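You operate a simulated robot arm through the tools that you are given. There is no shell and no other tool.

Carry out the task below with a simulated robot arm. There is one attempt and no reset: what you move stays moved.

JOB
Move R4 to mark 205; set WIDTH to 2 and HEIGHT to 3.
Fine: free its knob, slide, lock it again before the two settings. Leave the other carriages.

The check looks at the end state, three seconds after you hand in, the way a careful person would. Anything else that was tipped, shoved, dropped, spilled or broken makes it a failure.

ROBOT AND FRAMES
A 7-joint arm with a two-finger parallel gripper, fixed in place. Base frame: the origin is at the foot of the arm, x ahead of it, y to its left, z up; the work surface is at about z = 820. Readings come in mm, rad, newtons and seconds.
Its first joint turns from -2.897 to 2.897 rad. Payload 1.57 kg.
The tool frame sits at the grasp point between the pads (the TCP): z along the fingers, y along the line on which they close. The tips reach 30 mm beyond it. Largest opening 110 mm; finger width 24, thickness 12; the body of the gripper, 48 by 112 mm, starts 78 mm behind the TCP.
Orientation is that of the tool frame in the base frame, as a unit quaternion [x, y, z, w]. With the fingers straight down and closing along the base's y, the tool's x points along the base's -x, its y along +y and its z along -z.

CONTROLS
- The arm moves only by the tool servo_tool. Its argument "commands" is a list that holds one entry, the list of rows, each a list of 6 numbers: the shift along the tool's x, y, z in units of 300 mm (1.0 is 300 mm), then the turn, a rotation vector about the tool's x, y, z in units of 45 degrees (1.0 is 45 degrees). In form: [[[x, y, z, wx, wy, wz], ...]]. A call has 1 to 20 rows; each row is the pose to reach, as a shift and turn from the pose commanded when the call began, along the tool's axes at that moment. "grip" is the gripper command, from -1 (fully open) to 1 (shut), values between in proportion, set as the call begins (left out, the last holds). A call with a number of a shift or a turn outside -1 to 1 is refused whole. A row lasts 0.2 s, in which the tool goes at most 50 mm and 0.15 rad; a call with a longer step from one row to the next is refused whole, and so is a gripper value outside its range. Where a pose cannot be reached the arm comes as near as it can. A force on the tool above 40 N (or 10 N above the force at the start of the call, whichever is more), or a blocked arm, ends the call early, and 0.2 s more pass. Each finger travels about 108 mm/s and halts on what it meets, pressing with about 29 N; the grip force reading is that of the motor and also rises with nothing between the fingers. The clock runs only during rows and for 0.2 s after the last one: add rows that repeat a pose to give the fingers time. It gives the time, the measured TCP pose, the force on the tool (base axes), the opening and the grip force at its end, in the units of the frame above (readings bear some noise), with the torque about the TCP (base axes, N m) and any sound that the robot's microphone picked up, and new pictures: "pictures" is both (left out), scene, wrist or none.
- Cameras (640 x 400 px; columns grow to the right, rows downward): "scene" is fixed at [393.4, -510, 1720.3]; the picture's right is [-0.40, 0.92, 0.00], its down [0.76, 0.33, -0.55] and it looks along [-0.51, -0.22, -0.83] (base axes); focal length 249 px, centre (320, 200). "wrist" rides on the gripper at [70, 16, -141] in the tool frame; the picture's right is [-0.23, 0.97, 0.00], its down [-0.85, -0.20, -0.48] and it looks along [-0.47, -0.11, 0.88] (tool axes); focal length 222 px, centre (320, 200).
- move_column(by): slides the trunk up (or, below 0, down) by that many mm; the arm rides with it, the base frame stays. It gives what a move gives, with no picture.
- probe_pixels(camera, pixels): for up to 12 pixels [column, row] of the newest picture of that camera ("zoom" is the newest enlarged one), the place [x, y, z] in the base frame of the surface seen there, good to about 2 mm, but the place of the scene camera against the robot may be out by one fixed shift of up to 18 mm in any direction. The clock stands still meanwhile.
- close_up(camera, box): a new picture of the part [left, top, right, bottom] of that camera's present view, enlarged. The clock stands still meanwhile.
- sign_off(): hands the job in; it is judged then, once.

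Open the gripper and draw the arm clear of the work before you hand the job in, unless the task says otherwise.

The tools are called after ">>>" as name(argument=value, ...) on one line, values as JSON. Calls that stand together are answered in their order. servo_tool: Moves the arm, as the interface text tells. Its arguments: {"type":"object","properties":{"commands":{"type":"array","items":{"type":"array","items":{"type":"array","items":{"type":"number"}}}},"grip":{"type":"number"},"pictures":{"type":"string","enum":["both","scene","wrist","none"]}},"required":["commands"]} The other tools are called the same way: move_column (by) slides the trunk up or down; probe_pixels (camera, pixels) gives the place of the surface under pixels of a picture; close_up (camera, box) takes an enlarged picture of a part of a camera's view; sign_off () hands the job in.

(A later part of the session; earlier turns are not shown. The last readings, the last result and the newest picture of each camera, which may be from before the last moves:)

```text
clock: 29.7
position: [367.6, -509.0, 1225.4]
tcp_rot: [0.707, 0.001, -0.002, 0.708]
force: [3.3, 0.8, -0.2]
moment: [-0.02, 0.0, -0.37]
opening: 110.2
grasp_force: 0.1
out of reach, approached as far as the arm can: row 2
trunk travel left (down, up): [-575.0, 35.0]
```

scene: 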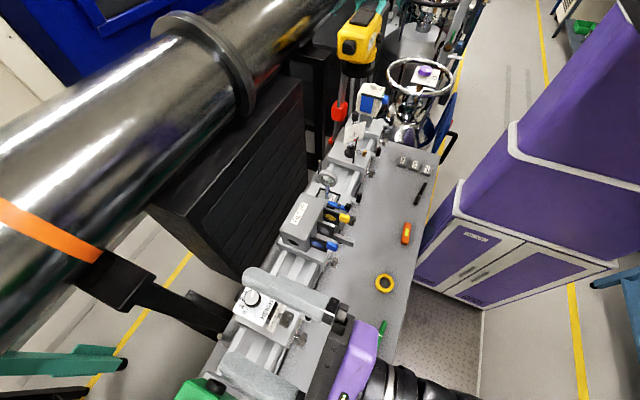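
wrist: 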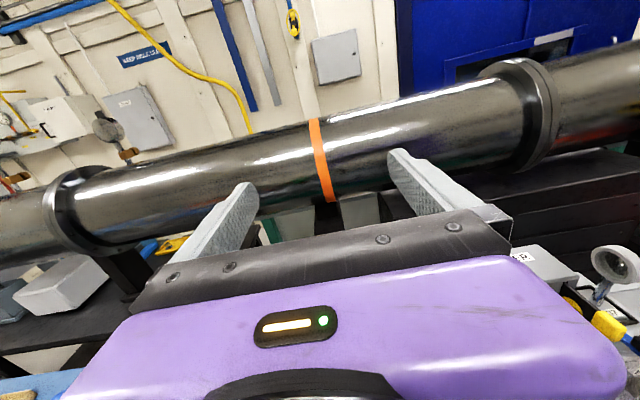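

There's a small side force (3.3 N, moment -0.37) at (368,-509,1225). I look at whether something is touching before going on.

>>> servo_tool(commands=[[[0, 0, 0, 0, 0, 0]]])

```text
clock: 30.1
position: [366.2, -509.1, 1225.5]
tcp_rot: [0.708, 0.0, -0.001, 0.707]
force: [-0.2, 0.0, 0.3]
moment: [-0.01, 0.02, 0.01]
opening: 110.0
grasp_force: 0.1
trunk travel left (down, up): [-575.0, 35.0]
```

scene: 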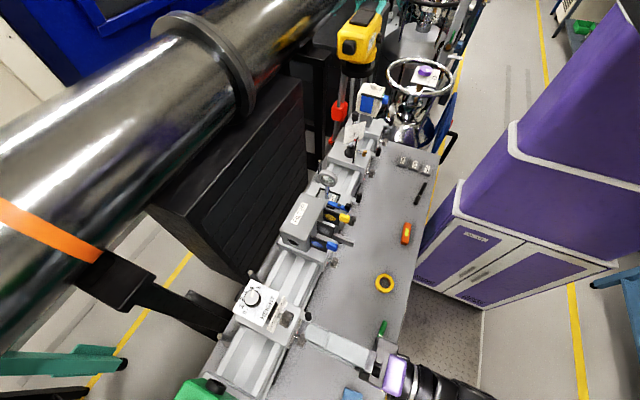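
wrist: 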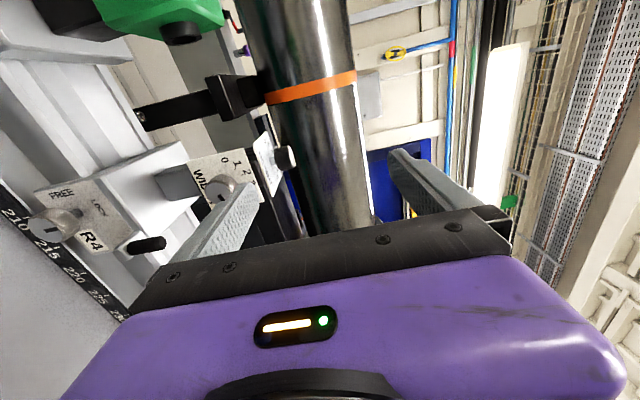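

Only a transient; and the wrist view confirms the label "R4" at (92,240) on this slit carriage. I continue straight down in front of the knobs to learn the reachable range (tips stay at y≈-539, knob front at -557).

>>> servo_tool(commands=[[[0, -0.12, -0.02, 0, 0, 0], [0, -0.24, -0.04, 0, 0, 0], [0, -0.36, -0.06, 0, 0, 0], [0, -0.48, -0.06, 0, 0, 0], [0, -0.6, -0.06, 0, 0, 0], [0, -0.6, -0.06, 0, 0, 0]]], pictures="none")

```text
clock: 31.5
position: [369.3, -492.3, 1046.6]
tcp_rot: [0.708, -0.001, -0.002, 0.706]
force: [-0.4, 0.3, 0.3]
moment: [-0.02, 0.0, 0.01]
opening: 110.0
grasp_force: 0.0
trunk travel left (down, up): [-575.0, 35.0]
```

Fully reachable now at (369,-492,1047) with the trunk high. I continue down to the lock knob height z≈933.

>>> servo_tool(commands=[[[0, -0.1, 0, 0, 0, 0], [0, -0.2, 0, 0, 0, 0], [0, -0.3, 0, 0, 0, 0], [-0.02, -0.378, 0, 0, 0, 0], [-0.02, -0.378, 0, 0, 0, 0]]])

```text
clock: 32.7
position: [361.1, -493.2, 933.9]
tcp_rot: [0.708, 0.0, -0.001, 0.707]
force: [-0.2, -0.2, 0.0]
moment: [-0.02, 0.01, -0.03]
opening: 110.2
grasp_force: 0.2
trunk travel left (down, up): [-575.0, 35.0]
```

scene: 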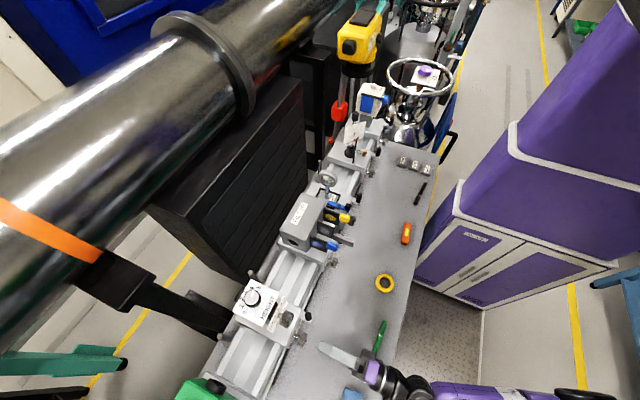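
wrist: 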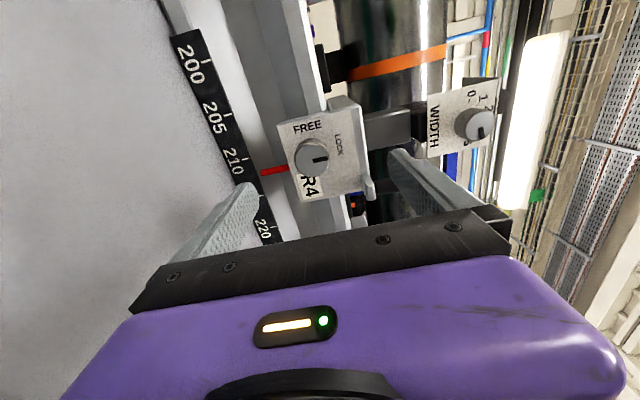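

Now at the lock knob height. I zoom on the knob and scale in the wrist view and probe the knob's face for its exact centre.

>>> close_up(camera="wrist", box=[220, 90, 400, 230])

>>> probe_pixels(camera="wrist", pixels=[[314, 157], [300, 157], [326, 157], [314, 144], [314, 170], [298, 150], [274, 170], [370, 192], [365, 180], [205, 62], [225, 105], [243, 155]])

```text
2.86 times, centred on (310, 160) of wrist
```

zoom: 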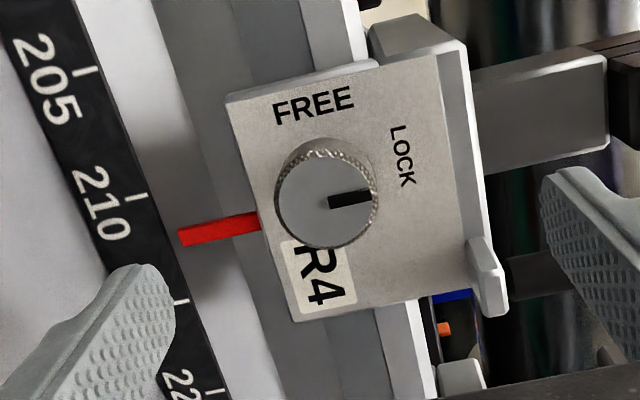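

```text
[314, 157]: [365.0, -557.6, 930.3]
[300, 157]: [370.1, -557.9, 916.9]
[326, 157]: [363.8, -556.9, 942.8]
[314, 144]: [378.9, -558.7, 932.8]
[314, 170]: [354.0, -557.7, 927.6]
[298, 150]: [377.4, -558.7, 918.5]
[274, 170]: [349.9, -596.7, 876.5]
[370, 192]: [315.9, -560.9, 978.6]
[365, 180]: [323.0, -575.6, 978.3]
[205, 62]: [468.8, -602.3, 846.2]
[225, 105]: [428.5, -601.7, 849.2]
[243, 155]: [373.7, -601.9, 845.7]
```

I take a tighter enlargement of the knob and one of the pointer/scale, and probe on them for precise coordinates.

>>> close_up(camera="wrist", box=[215, 100, 295, 200])

>>> probe_pixels(camera="zoom", pixels=[[320, 200], [200, 60], [280, 240], [340, 380], [352, 300], [460, 290]])

>>> close_up(camera="wrist", box=[280, 130, 344, 190])

>>> probe_pixels(camera="zoom", pixels=[[320, 200], [220, 200], [250, 200], [280, 200], [360, 200], [320, 150], [320, 280], [400, 200], [320, 240], [320, 100]])

```text
4.00 times, centred on (255, 150) of wrist
```

zoom: 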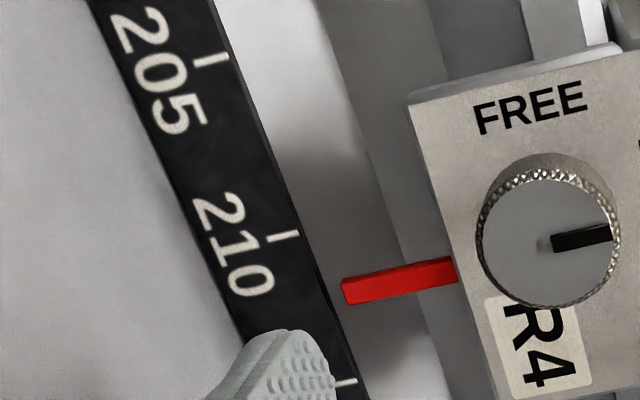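

```text
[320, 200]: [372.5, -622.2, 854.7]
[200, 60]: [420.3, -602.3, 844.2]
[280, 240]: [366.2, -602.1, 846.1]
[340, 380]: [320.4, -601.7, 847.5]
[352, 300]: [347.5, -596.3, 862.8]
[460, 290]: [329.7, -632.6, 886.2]
```

```text
6.67 times, centred on (312, 160) of wrist
```

zoom: 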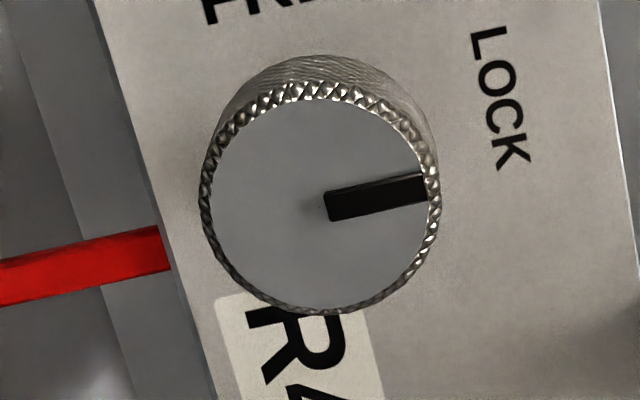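

```text
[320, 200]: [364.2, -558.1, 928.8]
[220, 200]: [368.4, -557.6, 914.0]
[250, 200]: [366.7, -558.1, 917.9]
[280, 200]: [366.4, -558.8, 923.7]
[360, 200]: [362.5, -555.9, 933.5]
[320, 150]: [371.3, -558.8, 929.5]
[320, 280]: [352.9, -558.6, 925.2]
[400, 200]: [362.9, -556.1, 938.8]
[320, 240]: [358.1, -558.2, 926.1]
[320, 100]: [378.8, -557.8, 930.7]
```

The knob centre is about (364, 928.5) with its face at y≈-558, radius ≈16; the pointer is at x≈347.5, i.e. about 212, and 205 lies at x≈419.5. I partly close the fingers to ~50 mm and roll to -45° so that I can later turn 90° counter-clockwise (LOCK→FREE).

>>> servo_tool(commands=[[[0, 0, 0, 0, 0, 0.167], [0, 0, 0, 0, 0, 0.333], [0, 0, 0, 0, 0, 0.5], [0, 0, 0, 0, 0, 0.667], [0, 0, 0, 0, 0, 0.833], [0, 0, 0, 0, 0, 1.0], [0, 0, 0, 0, 0, 1.0]]], grip=0.09)

```text
clock: 34.3
position: [360.3, -491.3, 933.6]
tcp_rot: [0.654, -0.271, 0.27, 0.653]
force: [-1.0, -0.1, 0.0]
moment: [-0.02, 0.01, 0.0]
opening: 50.2
grasp_force: 0.0
trunk travel left (down, up): [-575.0, 35.0]
```

scene: 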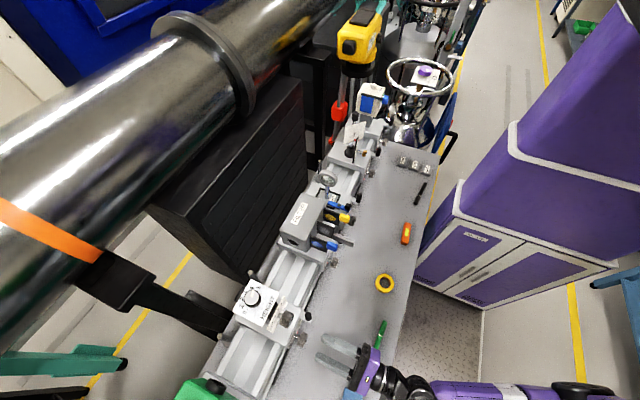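
wrist: 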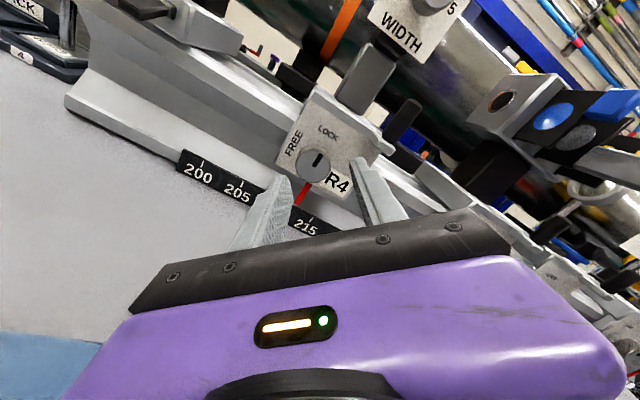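

The knob at (314,166) is framed between the fingers. I enlarge and probe it again from this angle for a cross-check of its centre.

>>> close_up(camera="wrist", box=[280, 135, 344, 195])

>>> probe_pixels(camera="zoom", pixels=[[320, 200], [280, 200], [360, 200], [320, 160], [320, 240], [240, 200], [300, 280], [400, 240], [330, 120], [260, 260]])

```text
6.67 times, centred on (312, 165) of wrist
```

zoom: 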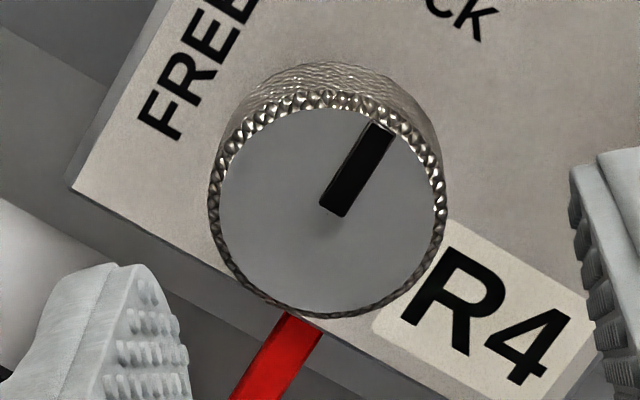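

```text
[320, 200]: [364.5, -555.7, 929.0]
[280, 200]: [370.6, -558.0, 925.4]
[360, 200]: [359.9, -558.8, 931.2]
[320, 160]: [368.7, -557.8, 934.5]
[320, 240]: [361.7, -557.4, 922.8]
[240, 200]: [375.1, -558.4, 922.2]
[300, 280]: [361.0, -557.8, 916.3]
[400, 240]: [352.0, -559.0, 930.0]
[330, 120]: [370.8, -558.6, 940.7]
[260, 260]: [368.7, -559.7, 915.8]
```

Centre confirmed at about (363.3, -558, 928.4). I centre on it and advance along -y until the tips are at y≈-575 around the knob (still 20 mm short of the carriage face).

>>> servo_tool(commands=[[[-0.005, -0.019, 0, 0, 0, 0], [-0.005, -0.019, 0.06, 0, 0, 0], [-0.005, -0.019, 0.12, 0, 0, 0], [-0.005, -0.019, 0.15, 0, 0, 0], [-0.005, -0.019, 0.18, 0, 0, 0], [-0.005, -0.019, 0.18, 0, 0, 0]]])

```text
clock: 35.7
position: [363.2, -546.2, 928.0]
tcp_rot: [0.654, -0.271, 0.269, 0.653]
force: [0.3, 0.7, 0.3]
moment: [-0.02, -0.01, -0.01]
opening: 50.4
grasp_force: 0.0
trunk travel left (down, up): [-575.0, 35.0]
```

scene: 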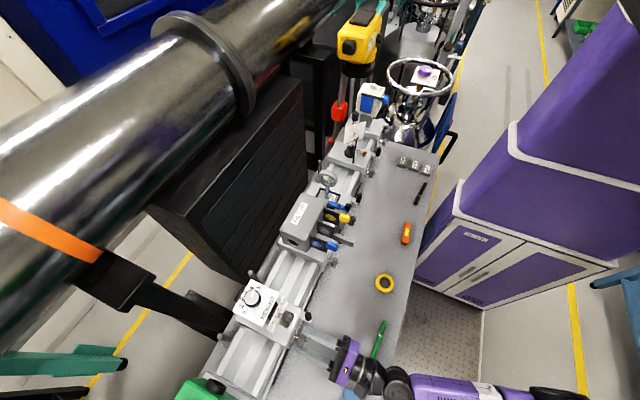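
wrist: 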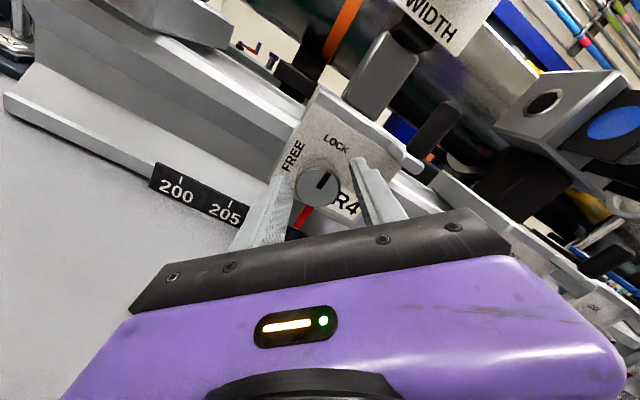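

The fingers straddle the knob without contact. I close on it.

>>> servo_tool(commands=[[[0, 0, 0, 0, 0, 0], [0, 0, 0, 0, 0, 0], [0, 0, 0, 0, 0, 0]]], grip=1.0, pictures="wrist")

```text
clock: 36.5
position: [364.7, -546.2, 927.4]
tcp_rot: [0.655, -0.27, 0.27, 0.652]
force: [7.2, -3.5, -13.0]
moment: [-0.04, 0.11, 0.01]
opening: 35.4
grasp_force: 42.1
trunk travel left (down, up): [-575.0, 35.0]
```

wrist: 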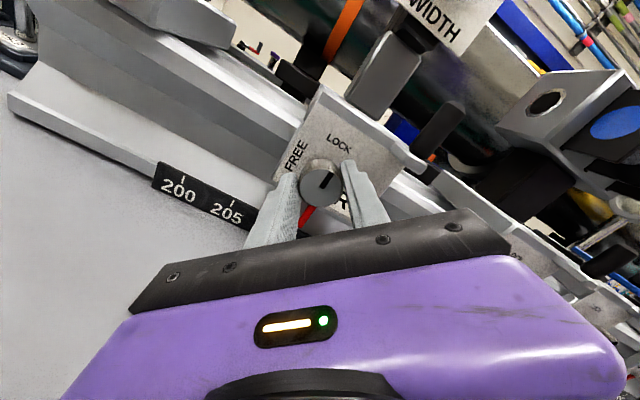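

Gripped at 35.4 mm with a 14 N offset along the closing axis; I shift about 1.5 mm along -tool y to centre it before turning.

>>> servo_tool(commands=[[[0, -0.005, 0, 0, 0, 0], [0, -0.005, 0, 0, 0, 0]]], pictures="none")

```text
clock: 37.1
position: [365.2, -546.8, 927.3]
tcp_rot: [0.654, -0.271, 0.27, 0.653]
force: [5.6, 14.5, -10.5]
moment: [-0.1, 0.12, 0.18]
opening: 34.9
grasp_force: 42.1
trunk travel left (down, up): [-575.0, 35.0]
```

Forces are modest (≈18 N). I start turning counter-clockwise by 20° and check torque and motion.

>>> servo_tool(commands=[[[0, -0.005, 0, 0, 0, -0.15], [0, -0.005, 0, 0, 0, -0.3], [0, -0.005, 0, 0, 0, -0.45], [0, -0.005, 0, 0, 0, -0.45]]], pictures="wrist")

```text
clock: 38.1
position: [364.9, -546.2, 925.8]
tcp_rot: [0.691, -0.151, 0.15, 0.69]
force: [1.1, 22.9, -1.0]
moment: [0.22, -0.01, 0.32]
opening: 35.1
grasp_force: 42.0
trunk travel left (down, up): [-575.0, 35.0]
```

wrist: 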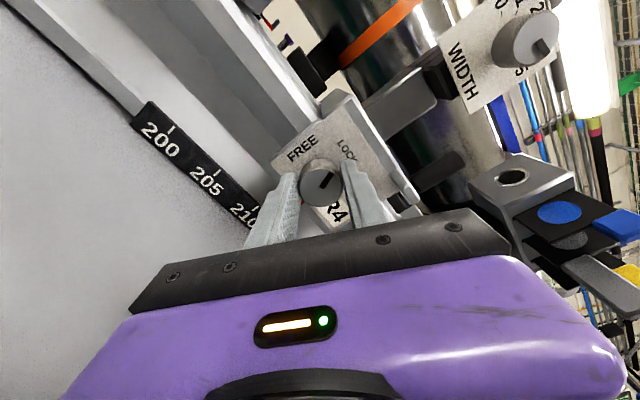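

The y-force rose to 23 N (the tool is pushed outward). I enlarge to see whether the knob is turning with the fingers.

>>> close_up(camera="wrist", box=[270, 120, 390, 240])

```text
3.33 times, centred on (330, 180) of wrist
```

zoom: 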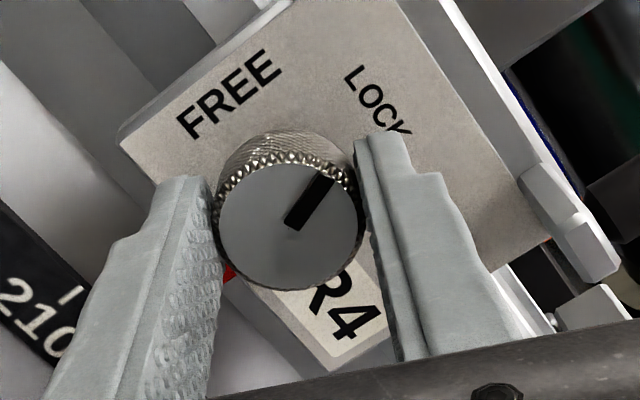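

Working out the perspective, the mark has turned about 18° for a 20° tool turn, so it follows the grip. I ease back ~1.2 mm along the tool axis to relieve the push and turn on by another 40°.

>>> servo_tool(commands=[[[0, 0, -0.004, 0, 0, 0], [0, 0, -0.004, 0, 0, -0.15], [0, 0, -0.004, 0, 0, -0.3], [0, 0, -0.004, 0, 0, -0.45], [0, 0, -0.004, 0, 0, -0.6], [0, 0, -0.004, 0, 0, -0.75], [0, 0, -0.004, 0, 0, -0.9], [0, 0, -0.004, 0, 0, -0.9]]], pictures="wrist")

```text
clock: 39.9
position: [364.4, -546.8, 924.9]
tcp_rot: [0.702, 0.098, -0.098, 0.699]
force: [1.6, -22.8, -13.5]
moment: [-0.26, -0.01, 0.05]
opening: 35.4
grasp_force: 42.6
trunk travel left (down, up): [-575.0, 35.0]
```

wrist: 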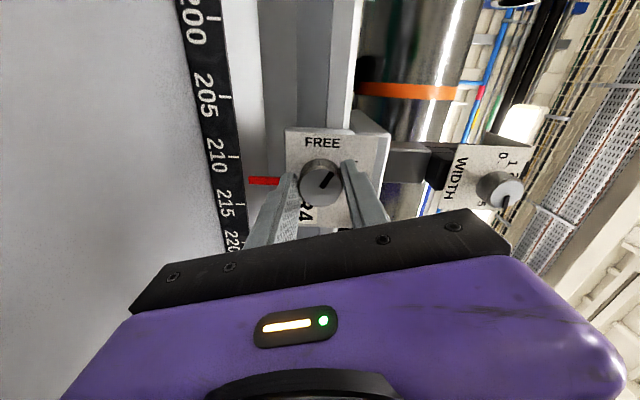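

Force flipped to -23 N in y, so stiffness is ~40 N/mm; I shift back half a millimetre and slightly down, and complete the turn to about 90°.

>>> servo_tool(commands=[[[0.0005, -0.0016, 0.002, 0, 0, 0], [0.0005, -0.0016, 0.002, 0, 0, -0.15], [0.0005, -0.0016, 0.002, 0, 0, -0.3], [0.0005, -0.0016, 0.002, 0, 0, -0.45], [0.0005, -0.0016, 0.002, 0, 0, -0.6], [0.0005, -0.0016, 0.002, 0, 0, -0.67], [0.0005, -0.0016, 0.002, 0, 0, -0.67]]], pictures="wrist")

>>> close_up(camera="wrist", box=[250, 110, 390, 230])

```text
clock: 41.5
position: [366.6, -546.0, 924.3]
tcp_rot: [0.652, 0.276, -0.277, 0.649]
force: [-1.7, -10.0, -19.9]
moment: [-0.26, -0.04, -0.16]
opening: 35.0
grasp_force: 41.5
trunk travel left (down, up): [-575.0, 35.0]
```

wrist: 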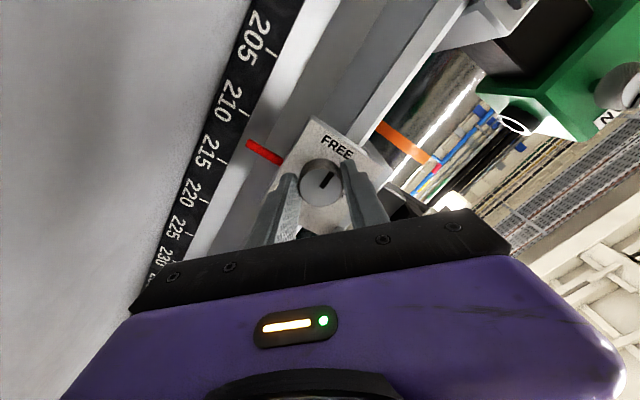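

```text
3.33 times, centred on (320, 170) of wrist
```

zoom: 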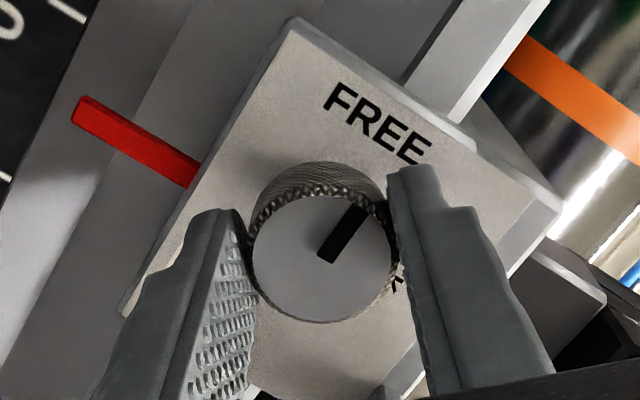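

The mark now points exactly to FREE (+x side). Before sliding I check the gap to the LAMP/PAN carriage on the +x side by probing the wrist and scene pictures.

>>> probe_pixels(camera="wrist", pixels=[[470, 15], [440, 45], [450, 30], [505, 25], [465, 5], [430, 15], [268, 152], [262, 55], [240, 110], [222, 160], [247, 145]])

>>> close_up(camera="wrist", box=[380, 0, 560, 110])

>>> close_up(camera="wrist", box=[200, 20, 320, 180])

```text
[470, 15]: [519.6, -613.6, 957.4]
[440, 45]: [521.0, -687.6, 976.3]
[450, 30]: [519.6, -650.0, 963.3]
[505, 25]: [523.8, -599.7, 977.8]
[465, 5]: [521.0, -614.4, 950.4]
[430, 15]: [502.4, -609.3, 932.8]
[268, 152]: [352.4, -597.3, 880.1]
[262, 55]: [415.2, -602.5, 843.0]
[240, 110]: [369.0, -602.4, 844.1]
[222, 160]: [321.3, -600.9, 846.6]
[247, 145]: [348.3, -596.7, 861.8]
```

```text
3.56 times, centred on (470, 55) of wrist
```

zoom: 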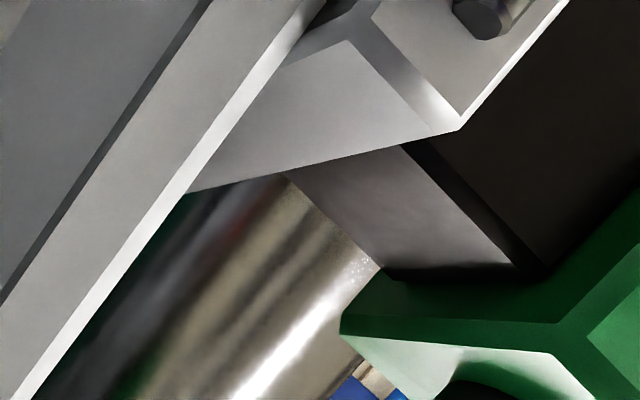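

```text
2.50 times, centred on (260, 100) of wrist
```

zoom: 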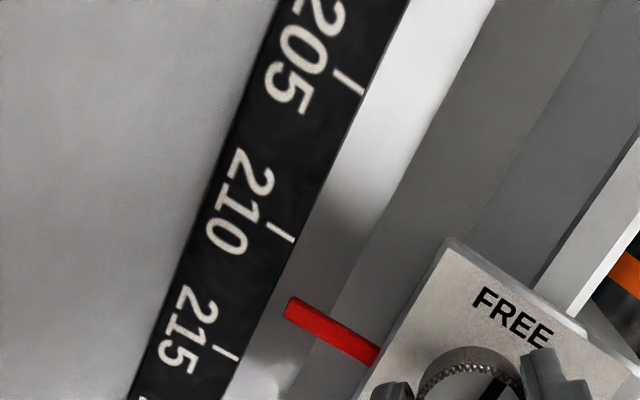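

The LAMP carriage's near end is at x≈520, so R4 (end at ≈398) has room for +71 mm. With the knob held and free, I slide gently +x by 20 mm first and check forces.

>>> servo_tool(commands=[[[0.0012, -0.0012, 0.001, 0, 0, 0], [0.013, 0.011, 0.001, 0, 0, 0], [0.025, 0.023, 0.001, 0, 0, 0], [0.036, 0.035, 0.001, 0, 0, 0], [0.0475, 0.0465, 0.001, 0, 0, 0], [0.0475, 0.0465, 0.001, 0, 0, 0]]], pictures="wrist")

```text
clock: 42.9
position: [385.3, -546.8, 924.3]
tcp_rot: [0.652, 0.276, -0.277, 0.65]
force: [-2.4, 0.8, -16.0]
moment: [-0.15, -0.02, -0.08]
opening: 35.0
grasp_force: 41.8
trunk travel left (down, up): [-575.0, 35.0]
```

wrist: 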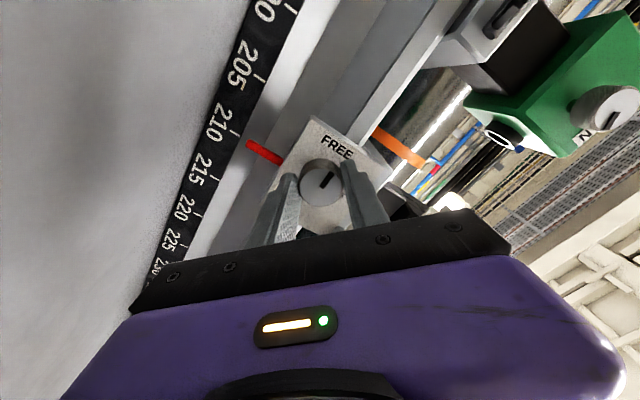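

It slides easily (2.4 N) and the pointer passes 210. I continue +45 mm at the same slow pace.

>>> servo_tool(commands=[[[0.0209, 0.0215, 0, 0, 0, 0], [0.0418, 0.0431, 0, 0, 0, 0], [0.0626, 0.0646, 0, 0, 0, 0], [0.0835, 0.0862, 0, 0, 0, 0], [0.1044, 0.1077, 0, 0, 0, 0], [0.1044, 0.1077, 0, 0, 0, 0]]], pictures="wrist")

>>> close_up(camera="wrist", box=[200, 60, 300, 180])

```text
clock: 44.3
position: [429.8, -546.1, 924.9]
tcp_rot: [0.652, 0.276, -0.276, 0.65]
force: [-2.1, -11.5, -21.3]
moment: [-0.11, -0.03, -0.12]
opening: 34.8
grasp_force: 41.6
trunk travel left (down, up): [-575.0, 35.0]
```

wrist: 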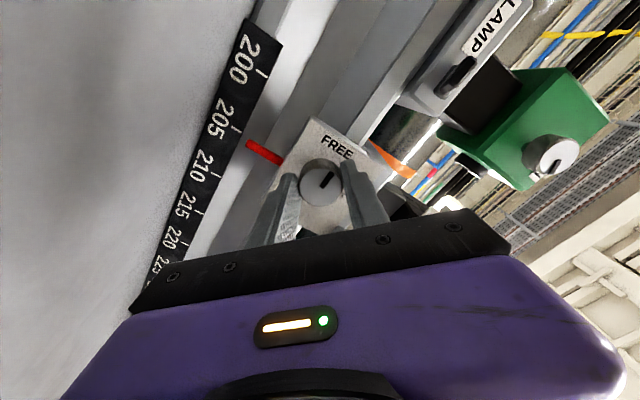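

```text
3.33 times, centred on (250, 120) of wrist
```

zoom: 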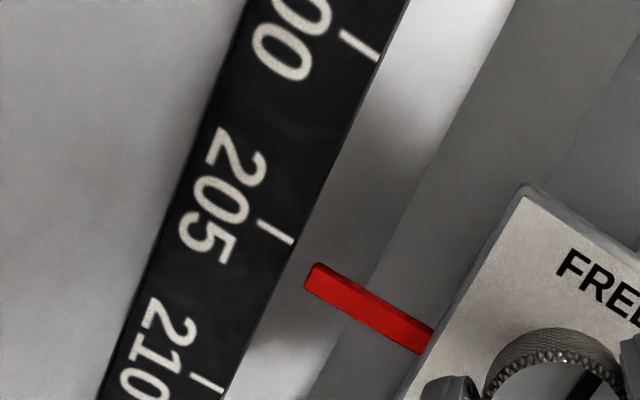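

The pointer is now just short of 205. I probe pointer edges and tick marks on the enlargement to get the exact remaining distance (there is some parallax in this view).

>>> close_up(camera="wrist", box=[225, 120, 275, 160])

>>> probe_pixels(camera="wrist", pixels=[[236, 130], [235, 129], [237, 131], [262, 72], [263, 73], [214, 174], [250, 145], [256, 148], [262, 152], [248, 147], [268, 156], [274, 158]])

```text
10.00 times, centred on (250, 140) of wrist
```

zoom: 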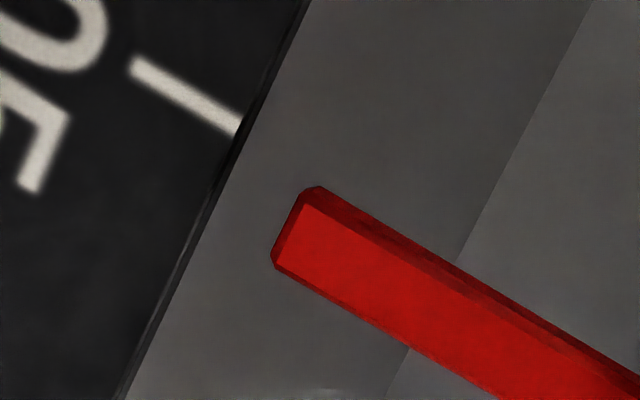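

```text
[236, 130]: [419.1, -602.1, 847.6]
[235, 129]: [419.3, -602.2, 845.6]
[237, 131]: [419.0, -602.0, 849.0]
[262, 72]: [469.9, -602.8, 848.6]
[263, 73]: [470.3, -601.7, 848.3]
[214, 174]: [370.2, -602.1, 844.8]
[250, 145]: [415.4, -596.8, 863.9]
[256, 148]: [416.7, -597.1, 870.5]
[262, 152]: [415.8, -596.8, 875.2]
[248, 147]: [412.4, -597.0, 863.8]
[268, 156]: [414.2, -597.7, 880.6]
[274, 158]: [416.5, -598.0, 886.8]
```

205 tick is at x≈419.9 and the pointer centre at x≈415.8, so about 4 mm remain. I slide +4 mm.

>>> servo_tool(commands=[[[0.0046, 0.0048, 0, 0, 0, 0], [0.0093, 0.0096, 0, 0, 0, 0], [0.0093, 0.0096, 0, 0, 0, 0], [0.0093, 0.0096, 0, 0, 0, 0]]], pictures="wrist")

>>> close_up(camera="wrist", box=[225, 120, 275, 160])

>>> probe_pixels(camera="wrist", pixels=[[250, 144], [252, 146], [254, 147], [256, 148], [260, 151], [262, 152], [266, 154], [233, 137], [234, 137], [232, 136]])

```text
clock: 45.3
position: [435.5, -545.4, 924.4]
tcp_rot: [0.652, 0.276, -0.277, 0.65]
force: [-1.0, -9.4, -18.4]
moment: [0.08, -0.03, 0.21]
opening: 34.8
grasp_force: 42.3
trunk travel left (down, up): [-575.0, 35.0]
```

wrist: 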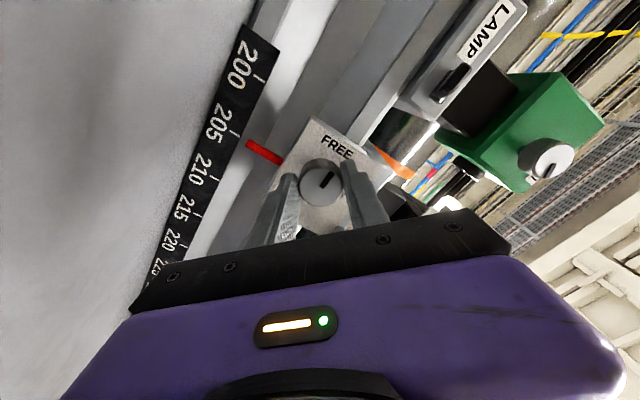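

```text
10.00 times, centred on (250, 140) of wrist
```

zoom: 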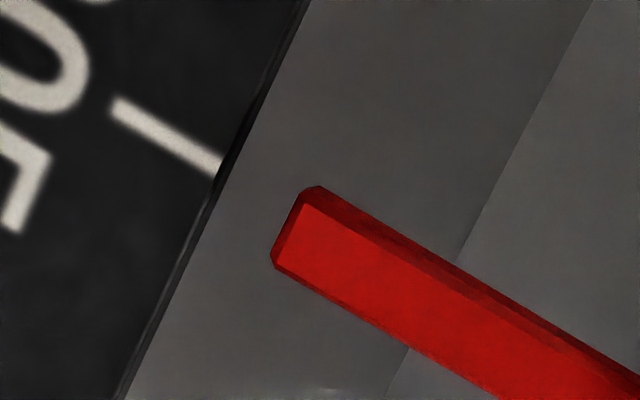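

```text
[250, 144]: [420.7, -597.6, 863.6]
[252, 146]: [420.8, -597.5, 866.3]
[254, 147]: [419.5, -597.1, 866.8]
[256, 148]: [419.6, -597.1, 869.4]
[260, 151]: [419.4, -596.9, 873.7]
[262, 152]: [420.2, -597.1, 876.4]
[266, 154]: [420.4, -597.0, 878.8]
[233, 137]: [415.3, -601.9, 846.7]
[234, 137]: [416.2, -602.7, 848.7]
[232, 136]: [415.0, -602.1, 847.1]
```

Pointer centre ≈420.1 versus tick ≈419.9, and the parallax-corrected picture agrees within 0.3 mm. I now turn the knob back clockwise to LOCK, first 45°.

>>> servo_tool(commands=[[[0.001, -0.001, 0.001, 0, 0, 0.15], [0.001, -0.001, 0.001, 0, 0, 0.3], [0.001, -0.001, 0.001, 0, 0, 0.45], [0.001, -0.001, 0.001, 0, 0, 0.6], [0.001, -0.001, 0.001, 0, 0, 0.75], [0.001, -0.001, 0.001, 0, 0, 0.9], [0.001, -0.001, 0.001, 0, 0, 1.0], [0.001, -0.001, 0.001, 0, 0, 1.0]]], pictures="wrist")

```text
clock: 47.1
position: [436.5, -545.3, 926.1]
tcp_rot: [0.706, 0.006, -0.005, 0.708]
force: [3.6, 25.8, 8.2]
moment: [0.13, -0.02, 0.33]
opening: 34.9
grasp_force: 41.6
trunk travel left (down, up): [-575.0, 35.0]
```

wrist: 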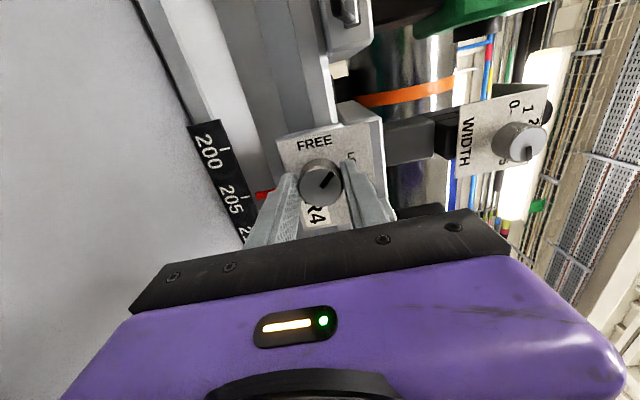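

Turning well; y-force 26 N, so I ease 0.6 mm outward and turn the remaining 45°.

>>> servo_tool(commands=[[[0, 0, -0.002, 0, 0, 0], [0, 0, -0.002, 0, 0, 0.15], [0, 0, -0.002, 0, 0, 0.3], [0, 0, -0.002, 0, 0, 0.45], [0, 0, -0.002, 0, 0, 0.6], [0, 0, -0.002, 0, 0, 0.75], [0, 0, -0.002, 0, 0, 0.9], [0, 0, -0.002, 0, 0, 1.0], [0, 0, -0.002, 0, 0, 1.0]]], pictures="wrist")

>>> close_up(camera="wrist", box=[250, 110, 390, 230])

```text
clock: 49.1
position: [432.4, -545.5, 925.2]
tcp_rot: [0.654, -0.268, 0.263, 0.657]
force: [-2.4, -13.0, 15.9]
moment: [0.01, 0.7, -0.08]
opening: 35.1
grasp_force: 42.1
trunk travel left (down, up): [-575.0, 35.0]
```

wrist: 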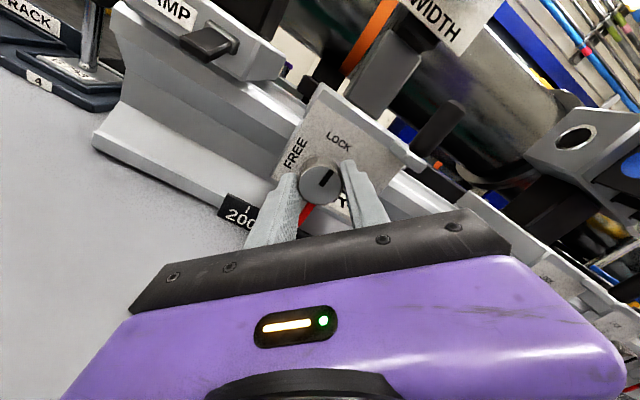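

```text
3.33 times, centred on (320, 170) of wrist
```

zoom: 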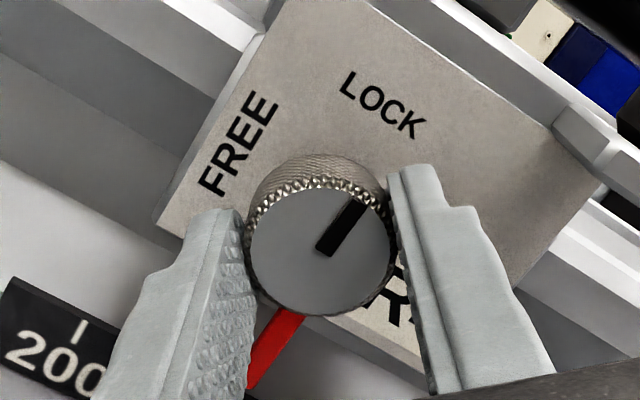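

The mark is at LOCK with 0.7 N·m reaction torque, so it is tight. I open the fingers to ~50 mm and then back off along +y.

>>> servo_tool(commands=[[[0, 0, 0, 0, 0, 0], [0, 0, 0, 0, 0, 0], [0, 0, 0, 0, 0, 0]]], grip=0.09, pictures="none")

>>> servo_tool(commands=[[[0, 0, -0.06, 0, 0, 0], [0, 0, -0.12, 0, 0, 0], [0, 0, -0.18, 0, 0, 0], [0, 0, -0.24, 0, 0, 0], [0, 0, -0.24, 0, 0, 0]]])

```text
clock: 49.9
position: [434.8, -545.1, 925.0]
tcp_rot: [0.656, -0.265, 0.265, 0.655]
force: [0.4, 0.3, -0.3]
moment: [-0.01, 0.02, 0.0]
opening: 50.2
grasp_force: 0.1
trunk travel left (down, up): [-575.0, 35.0]
```

```text
clock: 51.1
position: [435.0, -472.9, 925.3]
tcp_rot: [0.655, -0.267, 0.264, 0.656]
force: [0.7, -0.2, 0.4]
moment: [0.0, -0.02, 0.03]
opening: 50.0
grasp_force: 0.1
trunk travel left (down, up): [-575.0, 35.0]
```

scene: 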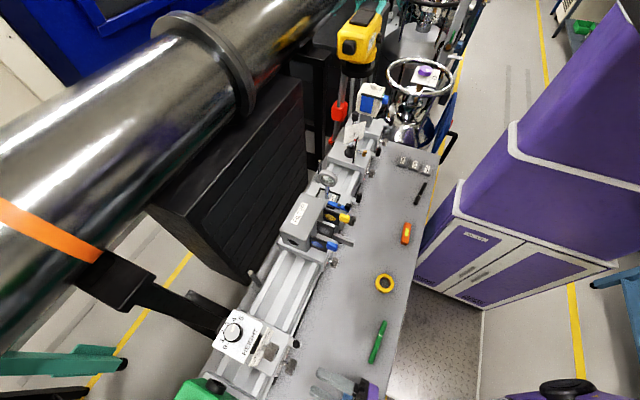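
wrist: 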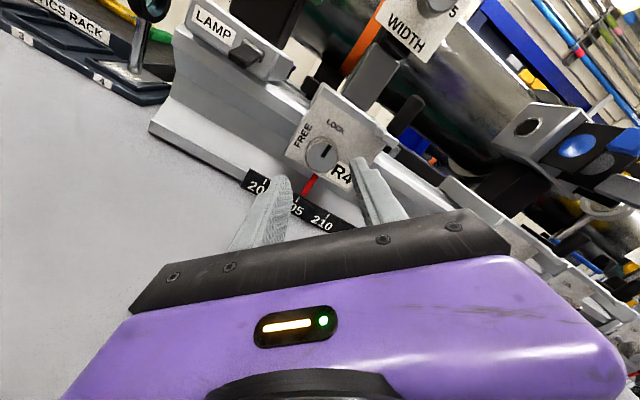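

The knob is released and the carriage stayed. I enlarge the lock knob, the pointer and the scale.

>>> close_up(camera="wrist", box=[270, 165, 350, 235])

>>> close_up(camera="wrist", box=[280, 90, 380, 210])

>>> probe_pixels(camera="wrist", pixels=[[308, 186], [309, 184], [311, 181], [307, 188], [306, 190], [297, 201], [325, 214], [298, 200], [326, 213]])

```text
5.71 times, centred on (310, 200) of wrist
```

zoom: 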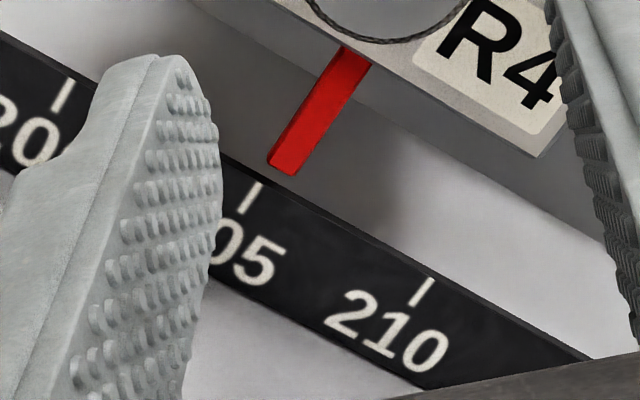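

```text
3.33 times, centred on (330, 150) of wrist
```

zoom: 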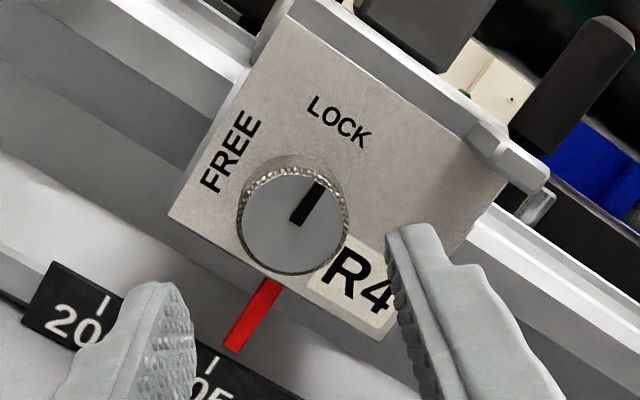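

```text
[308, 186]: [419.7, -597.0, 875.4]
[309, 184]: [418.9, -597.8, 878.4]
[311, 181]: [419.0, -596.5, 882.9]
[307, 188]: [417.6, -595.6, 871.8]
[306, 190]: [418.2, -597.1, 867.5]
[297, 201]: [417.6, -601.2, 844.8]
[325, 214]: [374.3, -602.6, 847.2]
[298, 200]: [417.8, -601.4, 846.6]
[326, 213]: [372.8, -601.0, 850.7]
```

The knob mark is at LOCK. The pointer seems within ~1 mm of 205 but with some parallax, so I move the camera to be right in front of it (camera x ≈ 419) for an exact reading.

>>> servo_tool(commands=[[[-0.064, 0.064, 0, 0, 0, 0], [-0.127, 0.127, 0, 0, 0, 0], [-0.127, 0.127, 0, 0, 0, 0]]], pictures="wrist")

>>> close_up(camera="wrist", box=[200, 120, 300, 200])

```text
clock: 51.9
position: [382.6, -474.8, 926.4]
tcp_rot: [0.656, -0.266, 0.265, 0.655]
force: [-0.2, 0.4, -0.5]
moment: [-0.02, 0.02, -0.01]
opening: 49.9
grasp_force: 0.1
trunk travel left (down, up): [-575.0, 35.0]
```

wrist: 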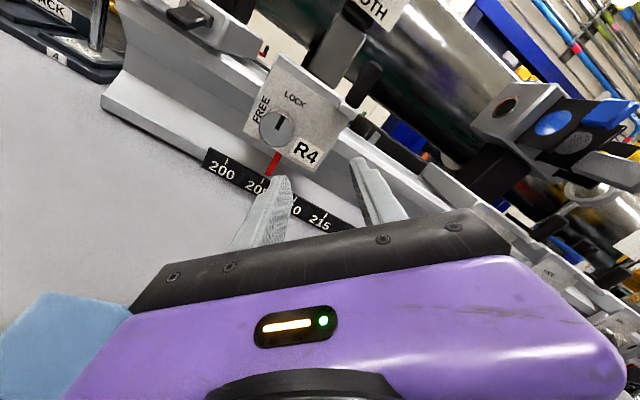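

```text
5.00 times, centred on (250, 160) of wrist
```

zoom: 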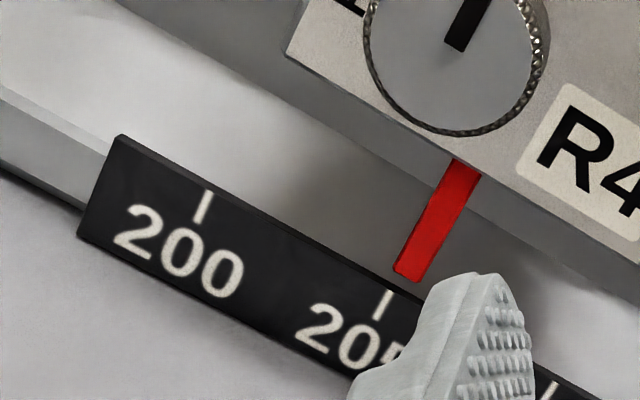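

Collinearity suggests the pointer is ~2 mm to the 210 side of the 205 tick. I enlarge more to be certain.

>>> close_up(camera="wrist", box=[255, 148, 295, 190])

>>> probe_pixels(camera="zoom", pixels=[[320, 200], [300, 240], [340, 160], [400, 60], [260, 330], [330, 220]])

```text
9.52 times, centred on (275, 169) of wrist
```

zoom: 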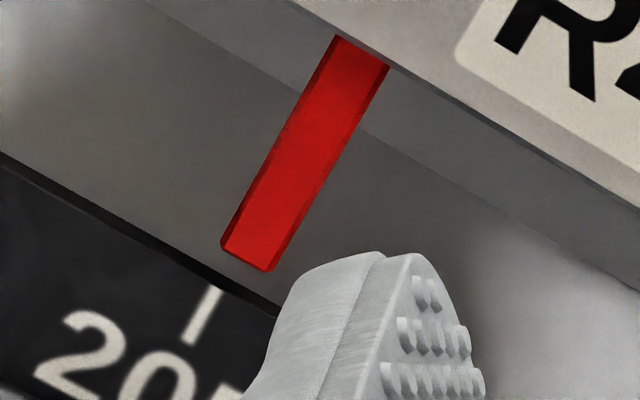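

```text
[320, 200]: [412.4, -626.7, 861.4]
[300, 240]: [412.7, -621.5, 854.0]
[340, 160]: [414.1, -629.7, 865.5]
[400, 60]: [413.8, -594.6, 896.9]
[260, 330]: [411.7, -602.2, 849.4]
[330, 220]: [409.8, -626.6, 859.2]
```

The pointer is within about 1 mm of the 205 tick (pointer itself is ~6.5 mm wide), and the knob is at LOCK. Next is WIDTH: I rise to its height in front of it at about (420,-500,1103).

>>> servo_tool(commands=[[[0.101, 0.066, 0.017, 0, 0, 0], [0.202, 0.132, 0.033, 0, 0, 0], [0.302, 0.198, 0.05, 0, 0, 0], [0.403, 0.264, 0.066, 0, 0, 0], [0.504, 0.33, 0.083, 0, 0, 0], [0.504, 0.33, 0.083, 0, 0, 0]]])

```text
clock: 53.3
position: [420.0, -500.4, 1101.7]
tcp_rot: [0.656, -0.266, 0.265, 0.655]
force: [0.5, 0.7, -0.7]
moment: [0.0, 0.0, 0.02]
opening: 50.1
grasp_force: 0.1
trunk travel left (down, up): [-575.0, 35.0]
```

scene: 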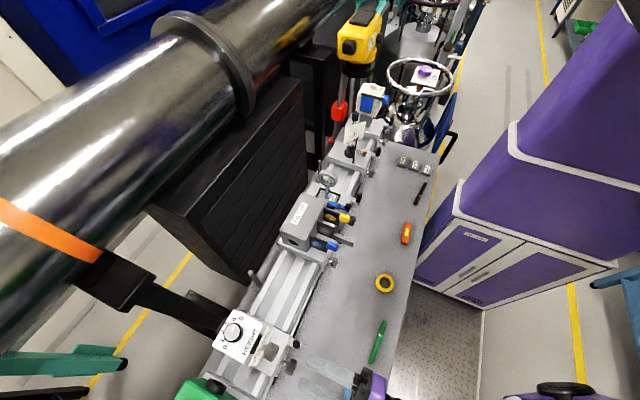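
wrist: 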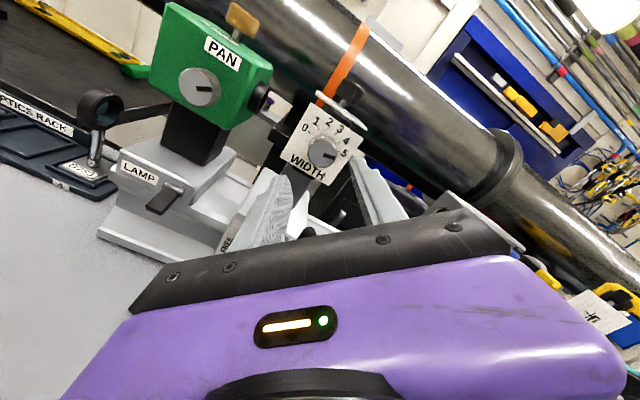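

I see the WIDTH dial at (322,150). I enlarge it to read the dial geometry and probe its face.

>>> close_up(camera="wrist", box=[280, 100, 370, 190])

>>> probe_pixels(camera="zoom", pixels=[[315, 220], [285, 220], [350, 220], [315, 185], [315, 255], [340, 250], [290, 190], [200, 150], [330, 70], [440, 260], [240, 330], [180, 280]])

```text
4.44 times, centred on (325, 145) of wrist
```

zoom: 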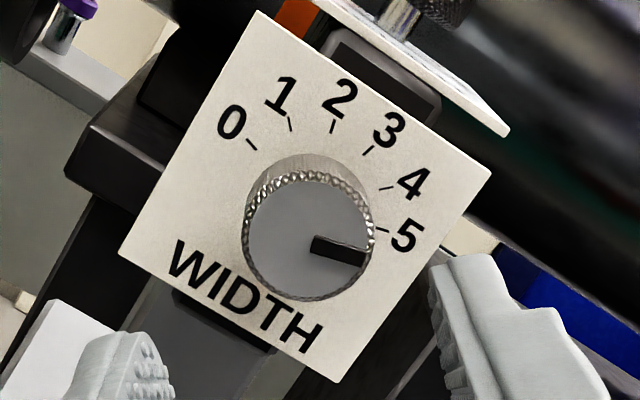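

```text
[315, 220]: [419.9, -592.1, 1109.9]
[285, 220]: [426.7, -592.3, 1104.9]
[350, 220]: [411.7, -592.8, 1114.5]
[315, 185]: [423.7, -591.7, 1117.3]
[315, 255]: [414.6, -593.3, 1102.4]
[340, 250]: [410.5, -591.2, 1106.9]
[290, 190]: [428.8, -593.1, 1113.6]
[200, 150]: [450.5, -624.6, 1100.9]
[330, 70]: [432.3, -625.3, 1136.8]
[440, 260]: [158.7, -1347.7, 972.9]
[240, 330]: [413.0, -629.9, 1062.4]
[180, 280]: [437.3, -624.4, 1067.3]
```

WIDTH: the mark sits at 5 and tick "2" is about 90° counter-clockwise from it (ticks ~30° apart). The knob centre is ≈(419.5, -592, 1103). I advance so the tips are at y≈-610, 15 mm short of the plate.

>>> servo_tool(commands=[[[0.002, 0.004, 0.06, 0, 0, 0], [0.002, 0.004, 0.12, 0, 0, 0], [0.002, 0.004, 0.18, 0, 0, 0], [0.002, 0.004, 0.23, 0, 0, 0], [0.002, 0.004, 0.265, 0, 0, 0], [0.002, 0.004, 0.265, 0, 0, 0]]], pictures="both")

>>> close_up(camera="wrist", box=[270, 100, 390, 220])

```text
clock: 54.7
position: [420.1, -579.3, 1103.5]
tcp_rot: [0.656, -0.266, 0.265, 0.655]
force: [-0.5, -0.6, -0.4]
moment: [0.02, 0.0, -0.03]
opening: 50.0
grasp_force: 0.0
trunk travel left (down, up): [-575.0, 35.0]
```

scene: 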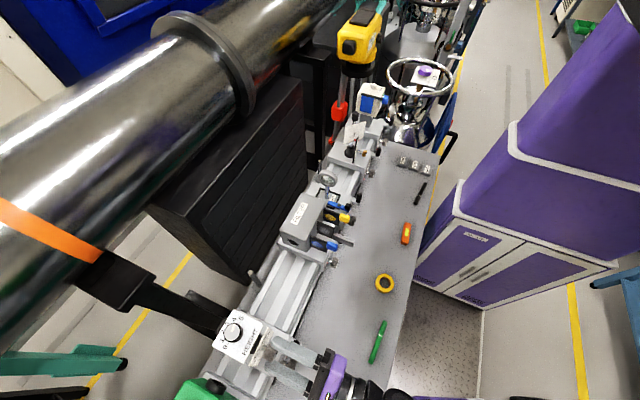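
wrist: 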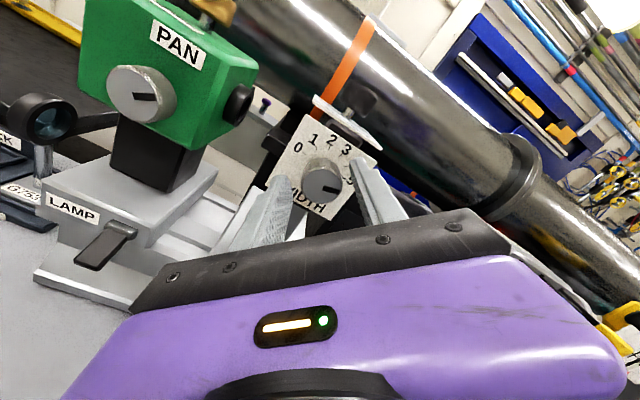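

```text
3.33 times, centred on (330, 160) of wrist
```

zoom: 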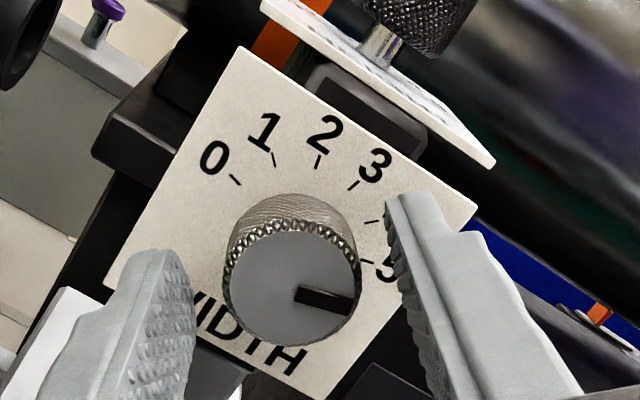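

The knob is well centred between the pads. I close the gripper on it.

>>> servo_tool(commands=[[[0, 0, 0, 0, 0, 0], [0, 0, 0, 0, 0, 0], [0, 0, 0, 0, 0, 0]]], grip=1.0, pictures="none")

```text
clock: 55.5
position: [420.0, -578.9, 1105.3]
tcp_rot: [0.655, -0.266, 0.264, 0.656]
force: [-1.4, -3.6, 5.1]
moment: [-0.01, 0.15, -0.18]
opening: 31.5
grasp_force: 40.7
trunk travel left (down, up): [-575.0, 35.0]
```

Clean grip at 31.5 mm with only ~6 N. I turn counter-clockwise 45°.

>>> servo_tool(commands=[[[0, 0, 0, 0, 0, -0.15], [0, 0, 0, 0, 0, -0.3], [0, 0, 0, 0, 0, -0.45], [0, 0, 0, 0, 0, -0.6], [0, 0, 0, 0, 0, -0.75], [0, 0, 0, 0, 0, -0.9], [0, 0, 0, 0, 0, -1.0], [0, 0, 0, 0, 0, -1.0]]], pictures="wrist")

>>> close_up(camera="wrist", box=[250, 90, 410, 230])

```text
clock: 57.3
position: [420.1, -578.8, 1102.8]
tcp_rot: [0.708, 0.006, -0.007, 0.707]
force: [1.4, -12.6, 5.4]
moment: [-0.19, 0.04, 0.43]
opening: 31.4
grasp_force: 39.6
trunk travel left (down, up): [-575.0, 35.0]
```

wrist: 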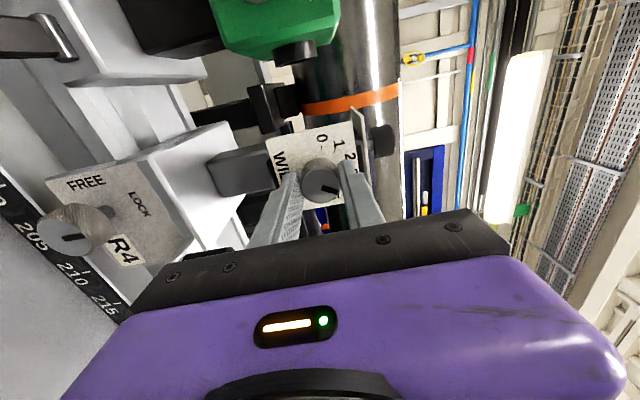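

```text
2.86 times, centred on (330, 160) of wrist
```

zoom: 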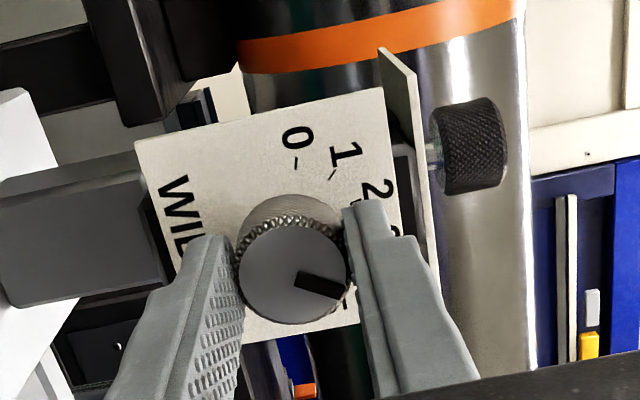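

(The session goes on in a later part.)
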